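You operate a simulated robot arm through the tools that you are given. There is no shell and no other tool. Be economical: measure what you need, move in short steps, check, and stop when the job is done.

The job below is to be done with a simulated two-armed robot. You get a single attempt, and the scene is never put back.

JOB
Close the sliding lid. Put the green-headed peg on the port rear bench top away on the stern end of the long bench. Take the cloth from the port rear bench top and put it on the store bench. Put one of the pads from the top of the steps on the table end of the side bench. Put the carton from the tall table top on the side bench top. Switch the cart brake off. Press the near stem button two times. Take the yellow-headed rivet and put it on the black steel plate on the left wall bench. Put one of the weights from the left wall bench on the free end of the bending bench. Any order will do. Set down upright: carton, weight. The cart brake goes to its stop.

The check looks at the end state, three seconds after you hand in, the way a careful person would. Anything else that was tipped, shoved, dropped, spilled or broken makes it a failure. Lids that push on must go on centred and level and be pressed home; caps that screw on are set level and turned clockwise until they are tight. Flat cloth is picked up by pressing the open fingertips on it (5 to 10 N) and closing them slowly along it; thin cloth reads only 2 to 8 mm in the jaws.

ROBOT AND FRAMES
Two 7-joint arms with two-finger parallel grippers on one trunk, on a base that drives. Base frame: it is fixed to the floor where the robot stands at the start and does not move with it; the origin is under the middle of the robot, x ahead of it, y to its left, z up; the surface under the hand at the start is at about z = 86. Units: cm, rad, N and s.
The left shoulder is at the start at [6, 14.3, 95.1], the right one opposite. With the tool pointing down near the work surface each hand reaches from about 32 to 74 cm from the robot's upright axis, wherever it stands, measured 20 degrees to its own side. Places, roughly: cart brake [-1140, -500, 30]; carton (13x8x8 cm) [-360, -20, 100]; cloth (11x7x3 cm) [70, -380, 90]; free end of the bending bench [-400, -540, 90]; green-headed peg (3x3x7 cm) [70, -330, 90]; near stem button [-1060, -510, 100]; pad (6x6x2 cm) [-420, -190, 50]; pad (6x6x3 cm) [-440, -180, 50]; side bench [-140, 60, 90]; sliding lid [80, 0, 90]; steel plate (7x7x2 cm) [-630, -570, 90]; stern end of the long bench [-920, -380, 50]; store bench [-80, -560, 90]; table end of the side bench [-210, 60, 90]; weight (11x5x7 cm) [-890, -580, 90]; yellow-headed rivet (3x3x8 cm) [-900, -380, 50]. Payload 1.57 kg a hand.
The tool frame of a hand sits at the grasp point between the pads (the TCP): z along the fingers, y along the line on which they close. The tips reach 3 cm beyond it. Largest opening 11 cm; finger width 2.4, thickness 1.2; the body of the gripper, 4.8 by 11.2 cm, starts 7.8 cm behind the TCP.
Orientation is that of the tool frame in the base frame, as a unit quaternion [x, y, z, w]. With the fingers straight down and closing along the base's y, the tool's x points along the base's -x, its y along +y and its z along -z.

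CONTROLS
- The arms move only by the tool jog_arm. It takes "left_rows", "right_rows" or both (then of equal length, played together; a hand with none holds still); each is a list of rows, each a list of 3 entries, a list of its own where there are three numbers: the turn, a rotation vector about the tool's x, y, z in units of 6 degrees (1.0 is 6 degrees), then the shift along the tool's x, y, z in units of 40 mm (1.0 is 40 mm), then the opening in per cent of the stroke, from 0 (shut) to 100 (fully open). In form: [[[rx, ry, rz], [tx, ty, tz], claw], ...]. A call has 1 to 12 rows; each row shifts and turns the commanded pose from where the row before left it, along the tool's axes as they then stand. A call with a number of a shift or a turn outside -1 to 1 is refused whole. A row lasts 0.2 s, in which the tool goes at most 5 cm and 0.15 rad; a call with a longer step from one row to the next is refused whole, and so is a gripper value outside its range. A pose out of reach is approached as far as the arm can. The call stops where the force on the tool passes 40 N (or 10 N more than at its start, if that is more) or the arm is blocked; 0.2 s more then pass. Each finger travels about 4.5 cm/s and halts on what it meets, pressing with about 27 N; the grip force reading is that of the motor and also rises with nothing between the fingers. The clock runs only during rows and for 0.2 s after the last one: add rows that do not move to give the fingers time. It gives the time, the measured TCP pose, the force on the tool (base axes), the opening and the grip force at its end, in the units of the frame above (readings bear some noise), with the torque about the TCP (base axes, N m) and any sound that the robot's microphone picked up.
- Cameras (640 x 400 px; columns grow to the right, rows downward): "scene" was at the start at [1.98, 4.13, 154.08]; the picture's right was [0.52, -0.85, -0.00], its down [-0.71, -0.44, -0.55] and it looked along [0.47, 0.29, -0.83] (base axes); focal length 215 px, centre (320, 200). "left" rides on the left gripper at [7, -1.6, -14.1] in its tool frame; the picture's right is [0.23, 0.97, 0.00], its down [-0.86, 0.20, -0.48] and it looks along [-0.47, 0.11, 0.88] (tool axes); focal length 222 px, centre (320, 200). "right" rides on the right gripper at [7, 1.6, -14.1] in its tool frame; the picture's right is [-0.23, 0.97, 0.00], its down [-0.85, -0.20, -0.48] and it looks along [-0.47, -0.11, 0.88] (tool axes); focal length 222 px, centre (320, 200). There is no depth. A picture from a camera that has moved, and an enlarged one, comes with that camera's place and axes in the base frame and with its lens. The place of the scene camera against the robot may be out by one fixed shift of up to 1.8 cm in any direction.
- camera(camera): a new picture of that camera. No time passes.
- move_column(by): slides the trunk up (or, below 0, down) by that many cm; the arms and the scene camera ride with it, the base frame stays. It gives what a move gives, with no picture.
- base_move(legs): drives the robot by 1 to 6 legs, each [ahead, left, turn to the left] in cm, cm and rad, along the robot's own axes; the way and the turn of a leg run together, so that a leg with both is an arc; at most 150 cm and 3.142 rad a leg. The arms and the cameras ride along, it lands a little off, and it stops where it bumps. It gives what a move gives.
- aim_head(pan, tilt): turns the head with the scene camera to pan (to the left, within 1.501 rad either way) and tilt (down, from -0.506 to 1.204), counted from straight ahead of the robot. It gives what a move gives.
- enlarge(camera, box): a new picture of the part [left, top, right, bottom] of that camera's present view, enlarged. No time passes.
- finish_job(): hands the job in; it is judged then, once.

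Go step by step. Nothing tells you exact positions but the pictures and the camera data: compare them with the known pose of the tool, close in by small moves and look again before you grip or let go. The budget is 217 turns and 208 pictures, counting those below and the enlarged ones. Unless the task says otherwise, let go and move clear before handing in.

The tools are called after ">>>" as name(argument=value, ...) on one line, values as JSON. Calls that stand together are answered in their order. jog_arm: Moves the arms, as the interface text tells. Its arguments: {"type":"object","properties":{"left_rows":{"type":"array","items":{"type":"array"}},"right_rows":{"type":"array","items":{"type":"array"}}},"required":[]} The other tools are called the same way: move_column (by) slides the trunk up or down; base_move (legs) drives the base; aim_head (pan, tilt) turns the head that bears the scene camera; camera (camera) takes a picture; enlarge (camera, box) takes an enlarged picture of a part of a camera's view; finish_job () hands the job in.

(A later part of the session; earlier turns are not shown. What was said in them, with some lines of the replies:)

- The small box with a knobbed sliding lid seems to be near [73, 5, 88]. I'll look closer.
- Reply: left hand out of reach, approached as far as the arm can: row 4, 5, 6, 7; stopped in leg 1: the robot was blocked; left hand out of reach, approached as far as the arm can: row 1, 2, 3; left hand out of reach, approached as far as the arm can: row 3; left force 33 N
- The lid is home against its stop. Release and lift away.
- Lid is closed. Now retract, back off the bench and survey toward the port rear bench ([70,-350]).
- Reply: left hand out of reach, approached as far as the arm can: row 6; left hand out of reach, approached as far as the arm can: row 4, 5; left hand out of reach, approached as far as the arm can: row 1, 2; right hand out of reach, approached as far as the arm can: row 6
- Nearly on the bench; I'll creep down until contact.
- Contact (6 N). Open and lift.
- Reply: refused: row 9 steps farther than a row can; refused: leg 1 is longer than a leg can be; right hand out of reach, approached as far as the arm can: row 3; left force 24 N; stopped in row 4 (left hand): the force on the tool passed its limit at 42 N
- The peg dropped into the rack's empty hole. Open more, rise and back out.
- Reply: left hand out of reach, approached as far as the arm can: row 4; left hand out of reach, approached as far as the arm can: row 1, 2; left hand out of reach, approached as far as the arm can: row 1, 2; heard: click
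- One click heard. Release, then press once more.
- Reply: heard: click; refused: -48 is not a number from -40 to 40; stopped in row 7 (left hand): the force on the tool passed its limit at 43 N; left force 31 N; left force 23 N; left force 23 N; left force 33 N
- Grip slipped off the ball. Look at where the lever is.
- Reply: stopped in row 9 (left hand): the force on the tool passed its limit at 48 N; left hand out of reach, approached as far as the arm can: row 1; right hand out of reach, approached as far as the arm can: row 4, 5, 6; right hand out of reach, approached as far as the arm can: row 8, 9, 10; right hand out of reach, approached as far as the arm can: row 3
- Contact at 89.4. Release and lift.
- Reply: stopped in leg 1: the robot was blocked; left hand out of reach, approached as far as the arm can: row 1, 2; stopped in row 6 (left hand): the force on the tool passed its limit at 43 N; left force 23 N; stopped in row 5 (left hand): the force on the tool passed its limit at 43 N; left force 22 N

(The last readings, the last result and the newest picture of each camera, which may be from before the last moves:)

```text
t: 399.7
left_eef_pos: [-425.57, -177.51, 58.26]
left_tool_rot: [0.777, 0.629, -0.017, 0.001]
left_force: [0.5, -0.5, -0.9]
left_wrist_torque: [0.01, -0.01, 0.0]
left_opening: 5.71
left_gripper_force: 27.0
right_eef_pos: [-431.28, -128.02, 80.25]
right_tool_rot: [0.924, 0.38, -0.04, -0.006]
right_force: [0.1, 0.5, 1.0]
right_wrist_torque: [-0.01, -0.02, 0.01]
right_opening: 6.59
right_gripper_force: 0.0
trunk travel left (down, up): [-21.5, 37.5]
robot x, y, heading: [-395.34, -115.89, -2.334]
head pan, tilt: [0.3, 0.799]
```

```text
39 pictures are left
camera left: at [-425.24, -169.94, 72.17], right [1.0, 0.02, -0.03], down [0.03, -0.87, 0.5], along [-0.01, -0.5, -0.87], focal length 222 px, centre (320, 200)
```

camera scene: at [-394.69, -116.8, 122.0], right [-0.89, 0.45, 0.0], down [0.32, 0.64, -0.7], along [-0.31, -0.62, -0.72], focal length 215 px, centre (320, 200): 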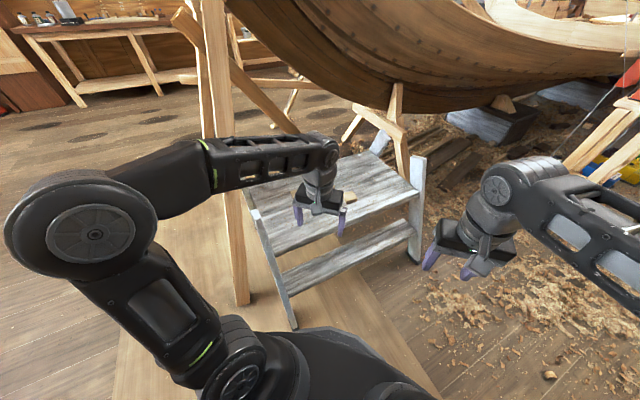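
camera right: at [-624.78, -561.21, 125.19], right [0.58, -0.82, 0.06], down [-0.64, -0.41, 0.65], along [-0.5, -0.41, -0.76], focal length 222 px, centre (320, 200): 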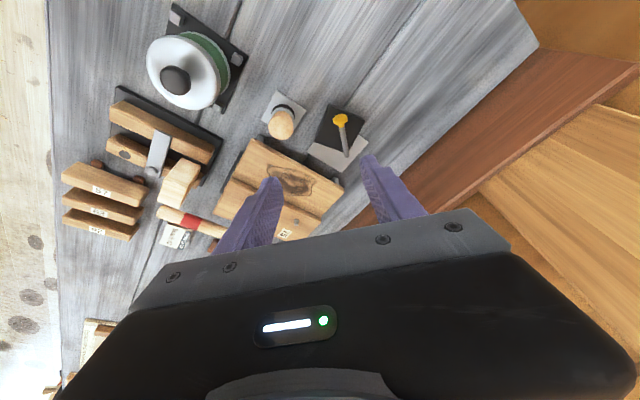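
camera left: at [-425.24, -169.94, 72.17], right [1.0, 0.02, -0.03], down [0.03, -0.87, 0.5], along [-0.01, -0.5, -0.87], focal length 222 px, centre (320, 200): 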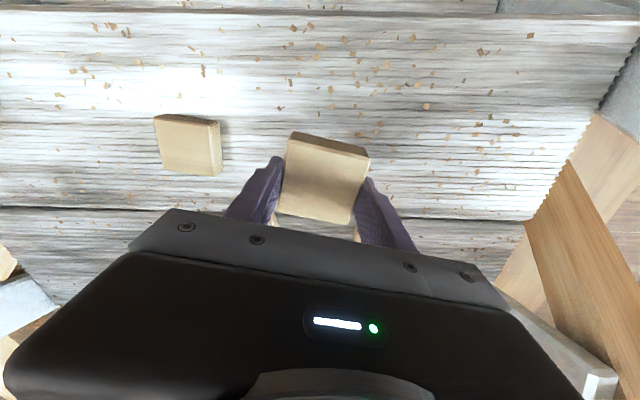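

>>> jog_arm(left_rows=[[[0, 0, 0], [0, 0, -0.9], 0], [[0, 0, 0], [0, 0, -0.9], 0], [[0, 0, 0], [0.4, 0, -0.8], 0], [[0, 0, 1], [0.9, 0, 0], 0], [[0, 0, 1], [0.9, 0, 0], 0], [[0, 0, 1], [0.9, 0, 0], 0], [[0, 0, 1], [0.9, 0, 0], 0], [[0, 0, 1], [0.5, 0, 0], 0]])

>>> base_move(legs=[[-18, 0, 0]])

>>> move_column(by=37)

>>> base_move(legs=[[0, 0, -2.38]])

>>> aim_head(pan=0, tilt=0.6)

>>> camera(camera="scene")

```text
t: 401.5
left_eef_pos: [-418.63, -160.57, 67.91]
left_tool_rot: [0.914, 0.406, -0.016, 0.003]
left_force: [0.1, -0.4, -1.1]
left_wrist_torque: [0.0, 0.0, 0.0]
left_opening: 5.73
left_gripper_force: 26.6
right_eef_pos: [-431.35, -128.13, 80.33]
right_tool_rot: [0.924, 0.38, -0.039, -0.006]
right_force: [0.6, 0.4, 0.2]
right_wrist_torque: [0.01, 0.0, -0.03]
right_opening: 6.59
right_gripper_force: 0.0
trunk travel left (down, up): [-21.5, 37.5]
robot x, y, heading: [-395.31, -115.66, -2.334]
head pan, tilt: [0.3, 0.799]
```

```text
t: 403.0
left_eef_pos: [-405.93, -147.48, 68.03]
left_tool_rot: [0.913, 0.407, -0.016, 0.005]
left_force: [-0.3, -0.1, -0.3]
left_wrist_torque: [0.01, 0.0, 0.03]
left_opening: 5.72
left_gripper_force: 27.5
right_eef_pos: [-418.76, -115.17, 80.24]
right_tool_rot: [0.924, 0.38, -0.04, -0.006]
right_force: [-0.1, 0.1, -0.4]
right_wrist_torque: [0.02, -0.02, 0.02]
right_opening: 6.6
right_gripper_force: 0.0
trunk travel left (down, up): [-21.5, 37.5]
robot x, y, heading: [-383.21, -102.23, -2.335]
head pan, tilt: [0.3, 0.799]
```

```text
t: 406.6
left_eef_pos: [-406.08, -147.6, 104.98]
left_tool_rot: [0.913, 0.407, -0.016, 0.004]
left_force: [-0.3, -0.3, -0.8]
left_wrist_torque: [0.04, -0.01, 0.04]
left_opening: 5.72
left_gripper_force: 27.0
right_eef_pos: [-418.77, -115.07, 117.2]
right_tool_rot: [0.924, 0.38, -0.039, -0.007]
right_force: [0.7, 0.1, 0.0]
right_wrist_torque: [0.02, 0.03, -0.01]
right_opening: 6.57
right_gripper_force: 0.0
trunk travel left (down, up): [-58.5, 0.5]
robot x, y, heading: [-383.16, -102.92, -2.338]
head pan, tilt: [0.3, 0.799]
```

```text
t: 412.6
left_eef_pos: [-397.93, -54.45, 104.89]
left_tool_rot: [0.722, -0.691, -0.01, -0.013]
left_force: [0.3, -0.1, -0.9]
left_wrist_torque: [-0.04, 0.0, -0.01]
left_opening: 5.68
left_gripper_force: 26.7
right_eef_pos: [-366.16, -68.69, 117.27]
right_tool_rot: [-0.702, 0.711, 0.009, 0.039]
right_force: [0.4, -0.4, -1.4]
right_wrist_torque: [-0.03, 0.0, 0.0]
right_opening: 6.62
right_gripper_force: 0.0
trunk travel left (down, up): [-58.5, 0.5]
robot x, y, heading: [-382.68, -102.9, 1.589]
head pan, tilt: [0.3, 0.799]
```

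```text
t: 413.4
left_eef_pos: [-398.06, -54.4, 105.03]
left_tool_rot: [0.723, -0.691, -0.01, -0.013]
left_force: [0.0, -0.4, 0.1]
left_wrist_torque: [0.0, 0.01, 0.02]
left_opening: 5.7
left_gripper_force: 26.5
right_eef_pos: [-366.11, -68.73, 117.21]
right_tool_rot: [-0.702, 0.711, 0.009, 0.039]
right_force: [0.6, 0.4, 0.3]
right_wrist_torque: [0.0, 0.03, -0.04]
right_opening: 6.58
right_gripper_force: 0.1
trunk travel left (down, up): [-58.5, 0.5]
robot x, y, heading: [-382.62, -102.5, 1.588]
head pan, tilt: [0.0, 0.6]
```

```text
38 pictures are left
camera scene: at [-384.06, -96.34, 160.69], right [1.0, 0.01, 0.0], down [0.01, -0.57, -0.82], along [-0.01, 0.82, -0.57], focal length 215 px, centre (320, 200)
```

scene: 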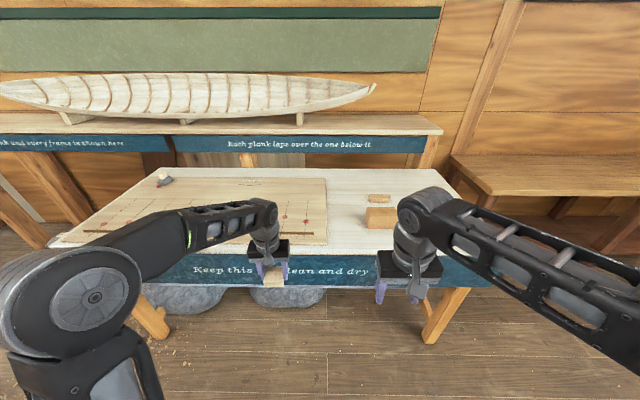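

>>> enlarge(camera="scene", box=[330, 170, 440, 250])

```text
5.00 times, centred on (385, 210) of scene
camera zoom: at [-384.06, -96.34, 160.69], right [1.0, 0.01, 0.0], down [0.01, -0.57, -0.82], along [-0.01, 0.82, -0.57], focal length 1076 px, centre (-5, 150)
```

zoom: 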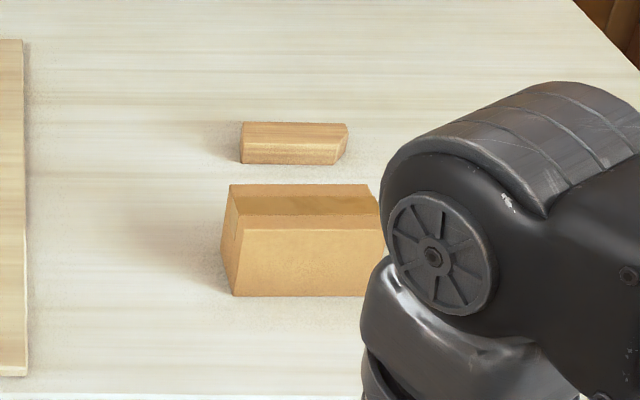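

>>> base_move(legs=[[32, -10, -0.018]])

>>> jog_arm(right_rows=[[[0, 0.7, -1], [-0.5, 0, 0], 100], [[0, 0, -1], [0, 0, 0], 100], [[0, 0, -1], [0, 0, 0], 100], [[0, 0, -1], [0, 0, 0], 100], [[0, 0, -1], [0, 0, 0], 100], [[0, 0, -1], [0, 0, 0], 100], [[0, 0, -1], [0, 0, 0], 100], [[0, 0, -1], [0, 0, 0], 100], [[0, 0, -1], [0, 0, 0], 100], [[0, 0, -1], [0, 0, 0], 100], [[0, 0, -1], [0, 0, 0], 100], [[0, 0, -1], [0, 0, 0], 100]])

>>> jog_arm(right_rows=[[[0, 0, -1], [0, 0, 0], 100], [[0, 0, -1], [0, 0, 0], 100], [[0, 0, -1], [0, 0, 0], 100]])

>>> camera(camera="right")

```text
t: 415.6
left_eef_pos: [-387.25, -21.71, 104.91]
left_tool_rot: [0.717, -0.697, -0.01, -0.013]
left_force: [0.1, 0.6, -1.1]
left_wrist_torque: [-0.02, 0.01, 0.04]
left_opening: 5.68
left_gripper_force: 26.5
right_eef_pos: [-355.74, -36.52, 117.22]
right_tool_rot: [-0.696, 0.717, 0.008, 0.038]
right_force: [0.5, 0.4, -0.2]
right_wrist_torque: [-0.03, -0.01, 0.04]
right_opening: 6.6
right_gripper_force: 0.1
trunk travel left (down, up): [-58.5, 0.5]
robot x, y, heading: [-373.04, -70.43, 1.567]
head pan, tilt: [0.0, 0.6]
```

```text
t: 418.2
left_eef_pos: [-387.4, -21.68, 105.04]
left_tool_rot: [0.717, -0.697, -0.01, -0.013]
left_force: [-0.7, 0.4, -2.0]
left_wrist_torque: [-0.02, -0.01, 0.04]
left_opening: 5.68
left_gripper_force: 26.9
right_eef_pos: [-355.74, -35.28, 117.62]
right_tool_rot: [0.985, -0.171, 0.023, -0.001]
right_force: [-0.5, 0.0, 1.1]
right_wrist_torque: [0.01, 0.04, 0.01]
right_opening: 11.0
right_gripper_force: 0.1
right hand out of reach, approached as far as the arm can: row 1
trunk travel left (down, up): [-58.5, 0.5]
robot x, y, heading: [-373.53, -70.32, 1.568]
head pan, tilt: [0.0, 0.6]
```

```text
t: 419.0
left_eef_pos: [-387.53, -21.79, 105.12]
left_tool_rot: [0.717, -0.697, -0.01, -0.014]
left_force: [-0.1, 0.5, -1.1]
left_wrist_torque: [-0.05, 0.01, 0.01]
left_opening: 5.71
left_gripper_force: 26.6
right_eef_pos: [-355.79, -35.32, 117.64]
right_tool_rot: [1.0, -0.014, 0.023, 0.003]
right_force: [-1.0, 0.8, -0.3]
right_wrist_torque: [0.01, -0.01, 0.01]
right_opening: 11.01
right_gripper_force: 0.0
trunk travel left (down, up): [-58.5, 0.5]
robot x, y, heading: [-373.26, -70.04, 1.565]
head pan, tilt: [0.0, 0.6]
```

```text
36 pictures are left
camera right: at [-349.35, -36.93, 131.94], right [-0.25, -0.97, -0.01], down [-0.87, 0.23, 0.44], along [-0.42, 0.12, -0.9], focal length 222 px, centre (320, 200)
```

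right: 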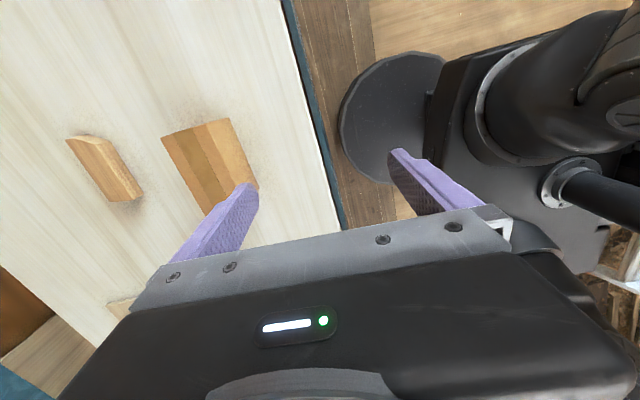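

>>> jog_arm(right_rows=[[[0, -0.44, 0], [0, -0.6, 0.4], 100], [[0, 0, 0], [0, -0.85, 0.5], 100], [[0, 0, 0], [0, -0.85, 0.5], 100], [[0, 0, 0], [0, -0.85, 0.5], 100], [[0, 0, 0], [0, -0.85, 0.5], 100], [[0, 0, 0], [0, -0.8, 0.3], 100], [[0, 0, 0], [0, 0, 0], 100]])

>>> camera(camera="right")

```text
t: 420.6
left_eef_pos: [-387.43, -21.88, 105.04]
left_tool_rot: [0.717, -0.697, -0.01, -0.013]
left_force: [-0.6, 0.0, -0.4]
left_wrist_torque: [0.0, 0.04, 0.01]
left_opening: 5.71
left_gripper_force: 27.1
right_eef_pos: [-355.02, -16.11, 106.5]
right_tool_rot: [1.0, -0.015, 0.0, 0.003]
right_force: [-0.8, -0.2, 0.3]
right_wrist_torque: [0.0, 0.0, 0.01]
right_opening: 11.0
right_gripper_force: 0.0
trunk travel left (down, up): [-58.5, 0.5]
robot x, y, heading: [-373.15, -70.51, 1.57]
head pan, tilt: [0.0, 0.6]
```

```text
35 pictures are left
camera right: at [-348.01, -17.79, 120.62], right [-0.26, -0.97, 0.0], down [-0.85, 0.23, 0.48], along [-0.46, 0.12, -0.88], focal length 222 px, centre (320, 200)
```

right: 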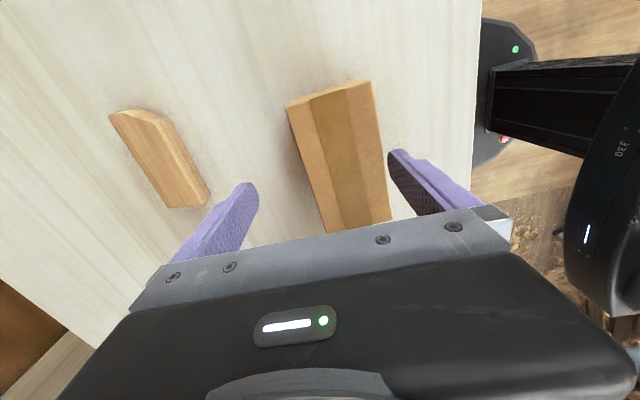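

>>> jog_arm(right_rows=[[[0, 0, 0], [-0.25, 0.55, 0], 100], [[0, 0, 0], [0, 0, 0.6], 100], [[0, 0, 0], [0, 0, 0.6], 100], [[0, 0, 0], [0, 0, 0.6], 100], [[0, 0, 0], [0, 0, 0.6], 100], [[0, 0, 0], [0, 0, 0.5], 100], [[0, 0, 0], [0, 0, 0], 100]])

>>> camera(camera="right")

```text
t: 422.0
left_eef_pos: [-387.48, -21.9, 105.03]
left_tool_rot: [0.717, -0.697, -0.01, -0.014]
left_force: [0.4, 0.5, -1.0]
left_wrist_torque: [-0.01, 0.0, -0.01]
left_opening: 5.69
left_gripper_force: 27.1
right_eef_pos: [-356.04, -18.08, 97.02]
right_tool_rot: [1.0, -0.014, 0.001, -0.002]
right_force: [0.5, -9.3, 17.3]
right_wrist_torque: [-1.3, 0.16, 0.15]
right_opening: 11.0
right_gripper_force: 0.0
trunk travel left (down, up): [-58.5, 0.5]
robot x, y, heading: [-372.77, -70.53, 1.565]
head pan, tilt: [0.0, 0.6]
stopped in row 6 (right hand): the force on the tool passed its limit at 62 N (the readings are from after the stop); the commanded pose is now the measured one
```

```text
34 pictures are left
camera right: at [-349.09, -19.98, 111.09], right [-0.26, -0.97, 0.0], down [-0.85, 0.22, 0.48], along [-0.46, 0.12, -0.88], focal length 222 px, centre (320, 200)
```

right: 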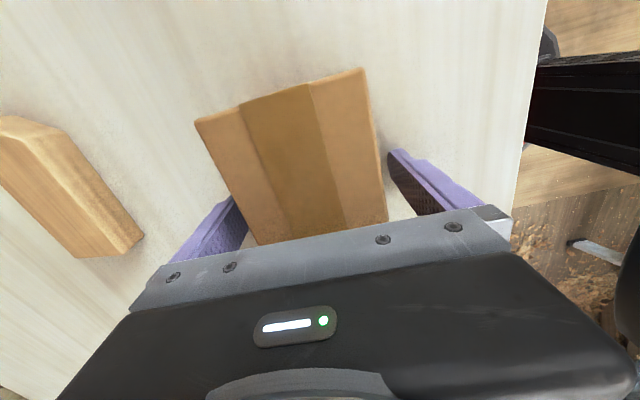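

>>> jog_arm(right_rows=[[[0, 0, 0], [0, 0, -0.18], 100], [[0, 0, 0], [0, 0, 0], 80], [[0, 0, 0], [0, 0, 0], 60], [[0, 0, 0], [0, 0, 0], 40], [[0, 0, 0], [0, 0, 0], 20], [[0, 0, 0], [0, 0, 0], 0]])

>>> camera(camera="right")

```text
t: 423.4
left_eef_pos: [-387.36, -21.81, 105.0]
left_tool_rot: [0.716, -0.698, -0.01, -0.014]
left_force: [0.5, -0.4, -0.4]
left_wrist_torque: [0.02, 0.0, 0.03]
left_opening: 5.7
left_gripper_force: 26.9
right_eef_pos: [-356.01, -17.99, 97.64]
right_tool_rot: [1.0, -0.015, 0.0, -0.002]
right_force: [-0.5, -0.9, -0.3]
right_wrist_torque: [-0.1, 0.12, 0.02]
right_opening: 7.04
right_gripper_force: 27.5
trunk travel left (down, up): [-58.5, 0.5]
robot x, y, heading: [-373.25, -70.28, 1.566]
head pan, tilt: [0.0, 0.6]
```

```text
33 pictures are left
camera right: at [-349.04, -19.84, 111.64], right [-0.26, -0.97, -0.01], down [-0.85, 0.22, 0.48], along [-0.46, 0.13, -0.88], focal length 222 px, centre (320, 200)
```

right: 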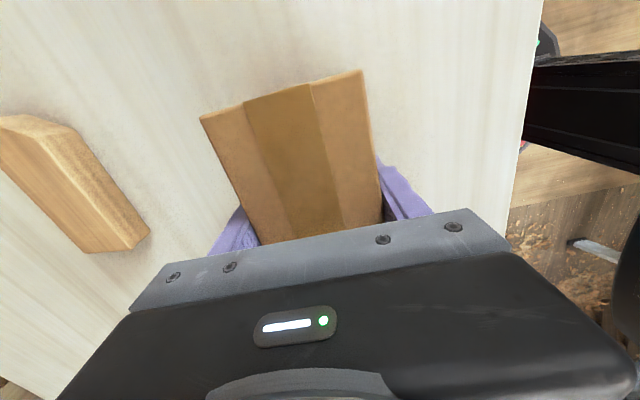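

>>> jog_arm(right_rows=[[[0, 0, 0], [0, 0, -0.3], 0], [[0, 0, 0], [0, 0, -0.5], 0], [[0, 0, 0], [0, 0, -0.6], 0], [[0, 0, 0], [0, 0, -0.7], 0], [[0, 0, 0], [0, 0.6, -0.7], 0], [[0, 0, 0], [0, 0.8, -0.5], 0], [[0, 0, 0], [0, 0.8, 0], 0]])

>>> camera(camera="scene")

```text
t: 425.0
left_eef_pos: [-387.51, -21.85, 105.11]
left_tool_rot: [0.717, -0.697, -0.009, -0.014]
left_force: [-0.2, 0.0, -0.6]
left_wrist_torque: [0.01, -0.03, 0.01]
left_opening: 5.69
left_gripper_force: 26.8
right_eef_pos: [-356.34, -26.91, 110.87]
right_tool_rot: [1.0, -0.014, 0.0, -0.004]
right_force: [0.4, 0.4, -2.9]
right_wrist_torque: [0.02, 0.0, 0.0]
right_opening: 7.04
right_gripper_force: 27.3
trunk travel left (down, up): [-58.5, 0.5]
robot x, y, heading: [-373.12, -70.32, 1.57]
head pan, tilt: [0.0, 0.6]
```

```text
32 pictures are left
camera scene: at [-374.23, -64.05, 160.7], right [1.0, 0.0, 0.0], down [0.0, -0.56, -0.83], along [0.0, 0.83, -0.56], focal length 215 px, centre (320, 200)
```

scene: 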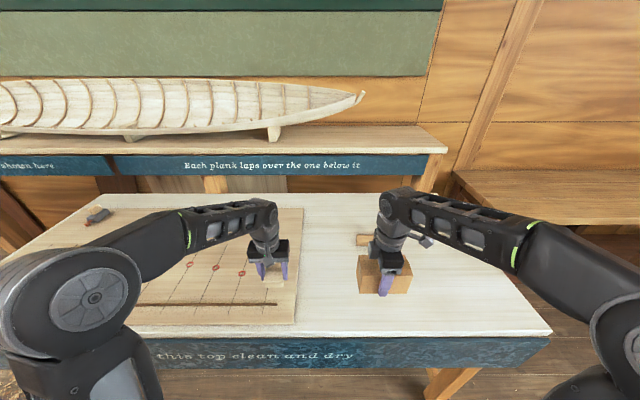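

>>> base_move(legs=[[-32, 0, 0], [0, -110, 0], [0, -82, 0]])

>>> camera(camera="scene")

```text
t: 436.3
left_eef_pos: [-194.18, -56.21, 105.05]
left_tool_rot: [0.709, -0.705, -0.01, -0.013]
left_force: [-0.6, 0.6, -0.4]
left_wrist_torque: [0.0, 0.04, 0.03]
left_opening: 5.68
left_gripper_force: 26.7
right_eef_pos: [-163.08, -62.02, 110.79]
right_tool_rot: [1.0, -0.026, 0.0, -0.004]
right_force: [0.6, 0.2, -2.8]
right_wrist_torque: [0.0, 0.01, 0.02]
right_opening: 7.02
right_gripper_force: 27.1
trunk travel left (down, up): [-58.5, 0.5]
robot x, y, heading: [-181.02, -105.22, 1.544]
head pan, tilt: [0.0, 0.6]
```

```text
31 pictures are left
camera scene: at [-181.86, -98.7, 160.69], right [1.0, -0.02, 0.0], down [-0.01, -0.56, -0.82], along [0.02, 0.82, -0.57], focal length 215 px, centre (320, 200)
```

scene: 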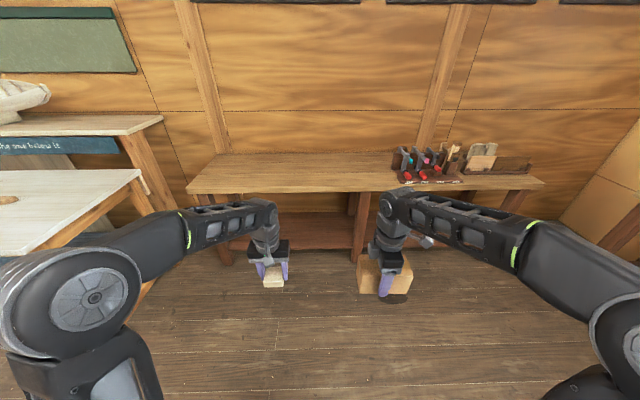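

>>> base_move(legs=[[60, 0, 0.027], [26, 0, 0]])

>>> camera(camera="scene")

```text
t: 441.2
left_eef_pos: [-194.46, 29.49, 104.95]
left_tool_rot: [0.717, -0.697, -0.01, -0.012]
left_force: [0.3, -0.7, -1.1]
left_wrist_torque: [-0.03, -0.01, 0.04]
left_opening: 5.71
left_gripper_force: 26.8
right_eef_pos: [-163.26, 24.4, 110.77]
right_tool_rot: [1.0, -0.016, 0.0, -0.003]
right_force: [-1.0, 1.1, -2.7]
right_wrist_torque: [0.0, 0.0, 0.02]
right_opening: 7.01
right_gripper_force: 27.2
trunk travel left (down, up): [-58.5, 0.5]
robot x, y, heading: [-180.07, -19.09, 1.564]
head pan, tilt: [0.0, 0.6]
```

```text
30 pictures are left
camera scene: at [-181.23, -12.6, 160.68], right [1.0, 0.0, 0.0], down [0.0, -0.57, -0.82], along [0.0, 0.82, -0.57], focal length 215 px, centre (320, 200)
```

scene: 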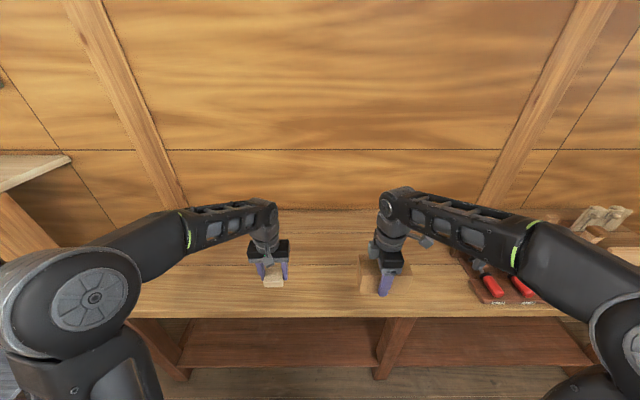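

>>> jog_arm(left_rows=[[[0, 0, 0], [-0.68, 0.68, 0], 0], [[0, 0, 0], [-0.68, 0.68, 0], 0], [[0, 0, 0], [-0.68, 0.68, 0], 0], [[0, 0, 0], [-0.68, 0.68, 0], 0], [[0, 0, 0], [-0.68, 0.68, 0], 0], [[0, 0, 0], [-0.68, 0.68, 0.2], 0], [[0, 0, 0], [-0.68, 0.68, 0.3], 0], [[0, 0, 0], [0, 0, 0.5], 0], [[0, 0, 0], [0, 0, 0.4], 0]], right_rows=[[[0, 0, 0], [0.44, -0.75, 0], 0], [[0, 0, 0], [0.44, -0.75, 0], 0], [[0, 0, 0], [0.44, -0.75, 0], 0], [[0, 0, 0], [0.44, -0.75, 0], 0], [[0, 0, 0], [0.44, -0.75, 0.2], 0], [[0, 0, 0], [0.44, -0.75, 0.4], 0], [[0, 0, 0], [0.44, -0.7, 0.5], 0], [[0, 0, 0], [0, 0, 0.8], 0], [[0, 0, 0], [0, 0, 0.8], 0]])

>>> camera(camera="scene")

>>> camera(camera="left")

>>> camera(camera="right")

```text
t: 443.2
left_eef_pos: [-213.28, 47.6, 100.03]
left_tool_rot: [0.716, -0.698, -0.009, -0.013]
left_force: [-0.2, -0.1, -0.5]
left_wrist_torque: [0.01, -0.01, -0.01]
left_opening: 5.7
left_gripper_force: 26.6
left hand out of reach, approached as far as the arm can: row 7
right_eef_pos: [-150.4, 44.95, 99.94]
right_tool_rot: [1.0, -0.015, 0.0, -0.003]
right_force: [0.1, 0.3, -3.0]
right_wrist_torque: [-0.06, 0.02, 0.02]
right_opening: 7.01
right_gripper_force: 27.1
trunk travel left (down, up): [-58.5, 0.5]
robot x, y, heading: [-180.2, -18.9, 1.573]
head pan, tilt: [0.0, 0.6]
```

```text
29 pictures are left
camera scene: at [-181.27, -12.58, 160.69], right [1.0, 0.0, 0.0], down [0.0, -0.57, -0.82], along [0.0, 0.82, -0.57], focal length 215 px, centre (320, 200)
```

scene: 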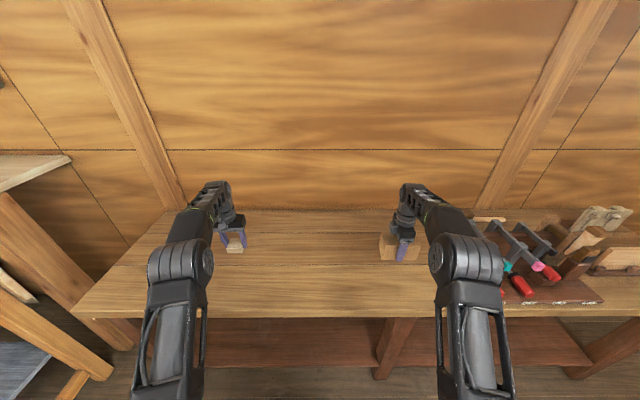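

```text
28 pictures are left
camera left: at [-211.43, 40.19, 113.97], right [-0.97, -0.25, -0.01], down [-0.22, 0.83, 0.5], along [-0.12, 0.49, -0.86], focal length 222 px, centre (320, 200)
```

left: 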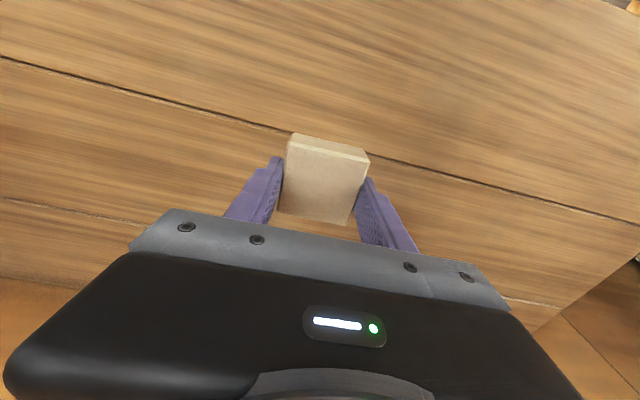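

```text
27 pictures are left
camera right: at [-143.31, 43.06, 114.07], right [-0.26, -0.97, 0.0], down [-0.85, 0.22, 0.48], along [-0.46, 0.13, -0.88], focal length 222 px, centre (320, 200)
```

right: 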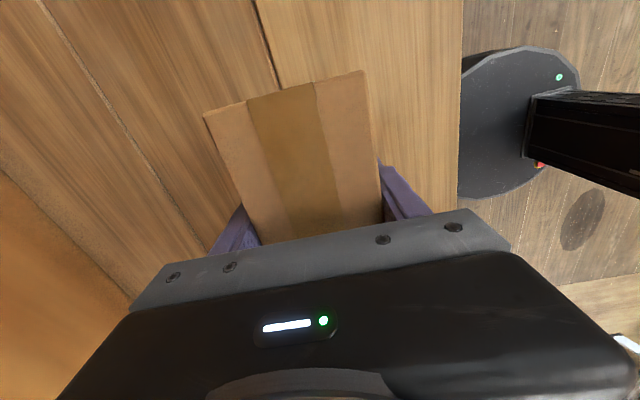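

>>> jog_arm(left_rows=[[[0, 0, 0], [0, 0, 0.4], 0], [[0, 0, 0], [0, 0, 0.4], 0], [[0, 0, 0], [0, 0, 0.3], 0], [[0, 0, 0], [0, 0, 0.2], 0], [[0, 0, 0], [0, 0, 0.12], 0], [[0, 0, 0], [0, 0, 0.12], 0]], right_rows=[[[0, 0, 0], [0, 0, 0.4], 0], [[0, 0, 0], [0, 0, 0.3], 0], [[0, 0, 0], [0, 0, 0.2], 0], [[0, 0, 0], [0, 0, 0.12], 0], [[0, 0, 0], [0, 0, 0.12], 0], [[0, 0, 0], [0, 0, 0.12], 0]])

>>> jog_arm(left_rows=[[[0, 0, 0], [0, 0, 0.1], 0], [[0, 0, 0], [0, 0, 0.1], 0], [[0, 0, 0], [0, 0, 0.08], 0], [[0, 0, 0], [0, 0, 0.08], 0]], right_rows=[[[0, 0, 0], [0, 0, 0.1], 0], [[0, 0, 0], [0, 0, 0.1], 0], [[0, 0, 0], [0, 0, 0.08], 0], [[0, 0, 0], [0, 0, 0.08], 0]])

```text
t: 444.6
left_eef_pos: [-213.19, 47.52, 94.08]
left_tool_rot: [0.717, -0.697, -0.009, -0.013]
left_force: [-0.1, 0.4, -1.0]
left_wrist_torque: [-0.01, 0.03, -0.01]
left_opening: 5.68
left_gripper_force: 27.0
right_eef_pos: [-150.22, 44.83, 95.08]
right_tool_rot: [1.0, -0.016, 0.0, -0.003]
right_force: [0.0, -0.4, -3.3]
right_wrist_torque: [0.02, 0.03, -0.02]
right_opening: 7.02
right_gripper_force: 26.9
trunk travel left (down, up): [-58.5, 0.5]
robot x, y, heading: [-180.14, -19.1, 1.563]
head pan, tilt: [0.0, 0.6]
```

```text
t: 445.6
left_eef_pos: [-213.19, 47.67, 92.54]
left_tool_rot: [0.717, -0.697, -0.011, -0.013]
left_force: [-0.1, -0.2, 0.1]
left_wrist_torque: [0.0, -0.02, -0.04]
left_opening: 5.7
left_gripper_force: 27.2
right_eef_pos: [-150.2, 44.86, 93.66]
right_tool_rot: [1.0, -0.016, 0.0, -0.003]
right_force: [-0.6, 0.2, -3.3]
right_wrist_torque: [0.0, 0.0, -0.01]
right_opening: 7.0
right_gripper_force: 26.6
trunk travel left (down, up): [-58.5, 0.5]
robot x, y, heading: [-180.71, -19.02, 1.567]
head pan, tilt: [0.0, 0.6]
```

>>> jog_arm(left_rows=[[[0, 0, 0], [0, 0, 0.08], 0], [[0, 0, 0], [0, 0, 0.08], 0], [[0, 0, 0], [0, 0, 0.08], 0], [[0, 0, 0], [0, 0, 0.08], 0]], right_rows=[[[0, 0, 0], [0, 0, 0.08], 0], [[0, 0, 0], [0, 0, 0.08], 0], [[0, 0, 0], [0, 0, 0.08], 0], [[0, 0, 0], [0, 0, 0.08], 0]])

>>> enlarge(camera="scene", box=[180, 170, 460, 290])

```text
t: 446.6
left_eef_pos: [-213.27, 47.67, 91.35]
left_tool_rot: [0.717, -0.697, -0.01, -0.014]
left_force: [-0.1, 0.2, 0.8]
left_wrist_torque: [-0.02, 0.01, 0.03]
left_opening: 5.72
left_gripper_force: 27.6
right_eef_pos: [-150.27, 44.77, 92.36]
right_tool_rot: [1.0, -0.015, 0.0, -0.003]
right_force: [0.2, 0.3, -3.6]
right_wrist_torque: [-0.01, 0.0, 0.02]
right_opening: 7.0
right_gripper_force: 26.9
trunk travel left (down, up): [-58.5, 0.5]
robot x, y, heading: [-180.23, -19.06, 1.567]
head pan, tilt: [0.0, 0.6]
```

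```text
2.29 times, centred on (320, 230) of scene
camera zoom: at [-181.23, -12.7, 160.69], right [1.0, 0.0, 0.0], down [0.0, -0.57, -0.82], along [0.0, 0.82, -0.57], focal length 492 px, centre (320, 131)
```

zoom: 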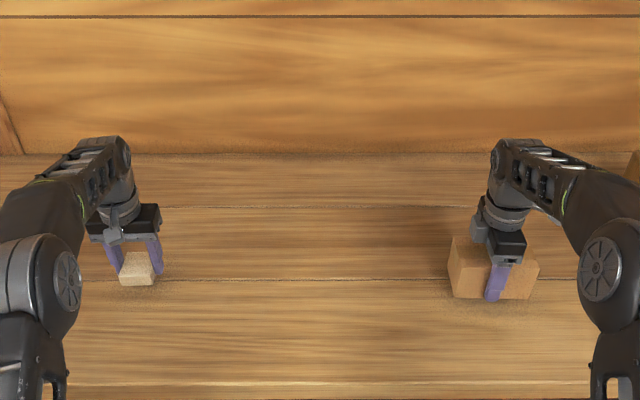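

>>> jog_arm(left_rows=[[[0, 0, 0], [0, 0, 0.07], 0], [[0, 0, 0], [0, 0, 0.07], 0], [[0, 0, 0], [0, 0, 0.07], 0], [[0, 0, 0], [0, 0, 0.07], 0]], right_rows=[[[0, 0, 0], [0, 0, 0.07], 0], [[0, 0, 0], [0, 0, 0.07], 0], [[0, 0, 0], [0, 0, 0.07], 0], [[0, 0, 0], [0, 0, 0.07], 0]])

```text
t: 447.6
left_eef_pos: [-213.17, 47.79, 90.14]
left_tool_rot: [0.716, -0.698, -0.009, -0.012]
left_force: [-0.8, 0.2, 1.0]
left_wrist_torque: [0.0, 0.01, 0.0]
left_opening: 5.71
left_gripper_force: 27.3
right_eef_pos: [-150.27, 44.87, 91.17]
right_tool_rot: [1.0, -0.016, 0.0, -0.004]
right_force: [-0.2, -0.2, -4.0]
right_wrist_torque: [0.01, 0.0, 0.02]
right_opening: 6.96
right_gripper_force: 27.4
trunk travel left (down, up): [-58.5, 0.5]
robot x, y, heading: [-180.31, -18.91, 1.569]
head pan, tilt: [0.0, 0.6]
```

>>> jog_arm(left_rows=[[[0, 0, 0], [0, 0, 0.06], 0], [[0, 0, 0], [0, 0, 0.06], 0], [[0, 0, 0], [0, 0, 0.06], 0]], right_rows=[[[0, 0, 0], [0, 0, 0.06], 0], [[0, 0, 0], [0, 0, 0.06], 0], [[0, 0, 0], [0, 0, 0.06], 0]])

```text
t: 448.4
left_eef_pos: [-213.16, 47.79, 89.49]
left_tool_rot: [0.717, -0.697, -0.01, -0.014]
left_force: [0.5, -0.3, 0.2]
left_wrist_torque: [0.01, -0.03, 0.0]
left_opening: 5.71
left_gripper_force: 27.2
right_eef_pos: [-150.18, 44.75, 90.41]
right_tool_rot: [1.0, -0.016, 0.001, -0.003]
right_force: [0.9, -0.5, -3.3]
right_wrist_torque: [-0.01, 0.01, 0.01]
right_opening: 6.99
right_gripper_force: 27.1
trunk travel left (down, up): [-58.5, 0.5]
robot x, y, heading: [-180.16, -19.14, 1.567]
head pan, tilt: [0.0, 0.6]
```

>>> jog_arm(left_rows=[[[0, 0, 0], [0, 0, 0.06], 0], [[0, 0, 0], [0, 0, 0.06], 0], [[0, 0, 0], [0, 0, 0.06], 0]], right_rows=[[[0, 0, 0], [0, 0, 0.06], 0], [[0, 0, 0], [0, 0, 0.06], 0], [[0, 0, 0], [0, 0, 0.06], 0]])

>>> enlarge(camera="scene", box=[360, 190, 460, 290])

```text
t: 449.2
left_eef_pos: [-213.18, 47.78, 89.21]
left_tool_rot: [0.717, -0.697, -0.013, -0.015]
left_force: [-1.8, -1.2, 17.3]
left_wrist_torque: [-0.61, 0.17, -0.02]
left_opening: 5.68
left_gripper_force: 27.6
right_eef_pos: [-150.38, 44.73, 89.89]
right_tool_rot: [1.0, -0.015, 0.001, -0.003]
right_force: [-0.2, 0.2, -3.1]
right_wrist_torque: [-0.01, 0.03, 0.02]
right_opening: 7.03
right_gripper_force: 26.9
trunk travel left (down, up): [-58.5, 0.5]
robot x, y, heading: [-180.25, -19.05, 1.57]
head pan, tilt: [0.0, 0.6]
```

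```text
4.00 times, centred on (410, 240) of scene
camera zoom: at [-181.14, -12.94, 160.74], right [1.0, 0.0, 0.0], down [0.0, -0.56, -0.83], along [0.0, 0.83, -0.56], focal length 861 px, centre (-40, 40)
```

zoom: 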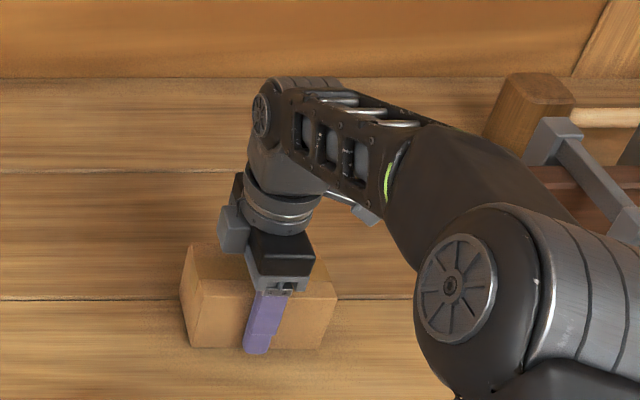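

>>> jog_arm(left_rows=[[[0, 0, 0], [0, 0, -0.05], 0], [[0, 0, 0], [0, 0, 0], 65], [[0, 0, 0], [0, 0, 0], 80], [[0, 0, 0], [0, 0, 0], 85], [[0, 0, 0], [0, 0, 0], 85]], right_rows=[[[0, 0, 0], [0, 0, 0.05], 0], [[0, 0, 0], [0, 0, 0.05], 0], [[0, 0, 0], [0, 0, 0.04], 0], [[0, 0, 0], [0, 0, 0], 0], [[0, 0, 0], [0, 0, 0], 0]])

```text
t: 450.4
left_eef_pos: [-213.13, 47.42, 89.01]
left_tool_rot: [0.717, -0.697, -0.01, -0.013]
left_force: [1.0, -1.9, 2.5]
left_wrist_torque: [-0.12, 0.11, 0.13]
left_opening: 9.28
left_gripper_force: 0.1
right_eef_pos: [-150.33, 44.79, 89.71]
right_tool_rot: [1.0, -0.016, 0.001, -0.005]
right_force: [0.9, 1.3, 26.9]
right_wrist_torque: [-1.0, -0.03, 0.14]
right_opening: 6.95
right_gripper_force: 27.0
trunk travel left (down, up): [-58.5, 0.5]
robot x, y, heading: [-180.22, -19.15, 1.57]
head pan, tilt: [0.0, 0.6]
```

>>> jog_arm(left_rows=[[[0, 0, 0], [0, 0, -0.5], 85], [[0, 0, 0], [0, 0, -0.8], 85], [[0, 0, 0], [0, 0, -1], 85], [[0, 0, 0], [0, 0, -1], 85], [[0, 0, 0], [0.5, 0, -0.8], 85], [[0, 0, 0], [0.8, 0, 0], 85]], right_rows=[[[0, 0, 0], [0, 0, -0.05], 0], [[0, 0, 0], [0, 0, 0], 75], [[0, 0, 0], [0, 0, 0], 90], [[0, 0, 0], [0, 0, 0], 100], [[0, 0, 0], [0, 0, 0], 100], [[0, 0, 0], [0, 0, 0], 100]])

>>> jog_arm(right_rows=[[[0, 0, 0], [0, 0, -0.4], 100], [[0, 0, 0], [0, 0, -0.8], 100], [[0, 0, 0], [0, 0, -0.9], 100], [[0, 0, 0], [0, 0, -1], 100], [[0, 0, 0], [0, 0, -1], 100], [[0, 0, 0], [0, 0.7, -0.5], 100], [[0, 0, 0], [0, 0.9, 0], 100]])

>>> base_move(legs=[[-30, 0, 0]])

>>> camera(camera="scene")

```text
t: 451.8
left_eef_pos: [-213.04, 41.88, 105.14]
left_tool_rot: [0.716, -0.697, -0.01, -0.013]
left_force: [0.6, -0.7, -0.3]
left_wrist_torque: [0.0, 0.02, -0.01]
left_opening: 9.35
left_gripper_force: 0.1
right_eef_pos: [-150.35, 44.78, 89.42]
right_tool_rot: [1.0, -0.016, 0.0, -0.003]
right_force: [-0.2, -0.2, -0.3]
right_wrist_torque: [0.01, -0.04, -0.01]
right_opening: 10.98
right_gripper_force: 0.1
trunk travel left (down, up): [-58.5, 0.5]
robot x, y, heading: [-180.11, -19.0, 1.572]
head pan, tilt: [0.0, 0.6]
```

```text
t: 453.4
left_eef_pos: [-213.2, 41.96, 105.16]
left_tool_rot: [0.717, -0.697, -0.01, -0.014]
left_force: [0.1, -0.4, 0.1]
left_wrist_torque: [0.0, -0.04, 0.04]
left_opening: 9.36
left_gripper_force: 0.0
right_eef_pos: [-150.47, 38.08, 107.8]
right_tool_rot: [1.0, -0.015, 0.0, -0.003]
right_force: [0.6, -0.4, -0.5]
right_wrist_torque: [0.01, -0.02, -0.01]
right_opening: 10.98
right_gripper_force: 0.1
trunk travel left (down, up): [-58.5, 0.5]
robot x, y, heading: [-180.0, -19.37, 1.566]
head pan, tilt: [0.0, 0.6]
```

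```text
t: 455.4
left_eef_pos: [-213.2, 12.07, 105.17]
left_tool_rot: [0.716, -0.698, -0.01, -0.014]
left_force: [0.7, 0.5, 0.2]
left_wrist_torque: [0.01, 0.01, 0.02]
left_opening: 9.34
left_gripper_force: 0.0
right_eef_pos: [-150.48, 8.39, 107.72]
right_tool_rot: [1.0, -0.015, -0.001, -0.003]
right_force: [-0.2, -0.1, 0.4]
right_wrist_torque: [0.01, 0.03, 0.03]
right_opening: 10.98
right_gripper_force: 0.1
trunk travel left (down, up): [-58.5, 0.5]
robot x, y, heading: [-180.26, -48.81, 1.572]
head pan, tilt: [0.0, 0.6]
```

```text
24 pictures are left
camera scene: at [-181.35, -42.73, 160.7], right [1.0, 0.0, 0.0], down [0.0, -0.56, -0.83], along [0.0, 0.83, -0.56], focal length 215 px, centre (320, 200)
```

scene: 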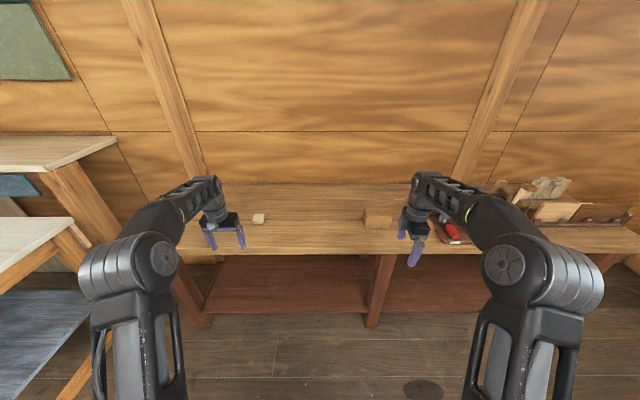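

Pad and carton both sit flat on the side bench, and every other item in the job was checked as I went, so I'm handing in.

>>> finish_job()

```text
The job is handed in.
```

All nine tasks are done and the job is handed in; I checked each by camera, force reading or sound except where noted here.

- **Brake:** I saw no on/off marking. I raised the lever until it met its upper stop, which I took as off because it would not move down from where it started.
- **Peg:** It stands in the empty hole of the peg rack at the stern end of the long bench, rather than loose on the top.
- **Rivet:** I took the metal one. Its tip overhangs the edge of the black plate by about half a centimetre.
- **Base contact:** The base touched the steps once while I was lining up for the pad, and the bench in front of the lid once. I saw nothing moved at either.
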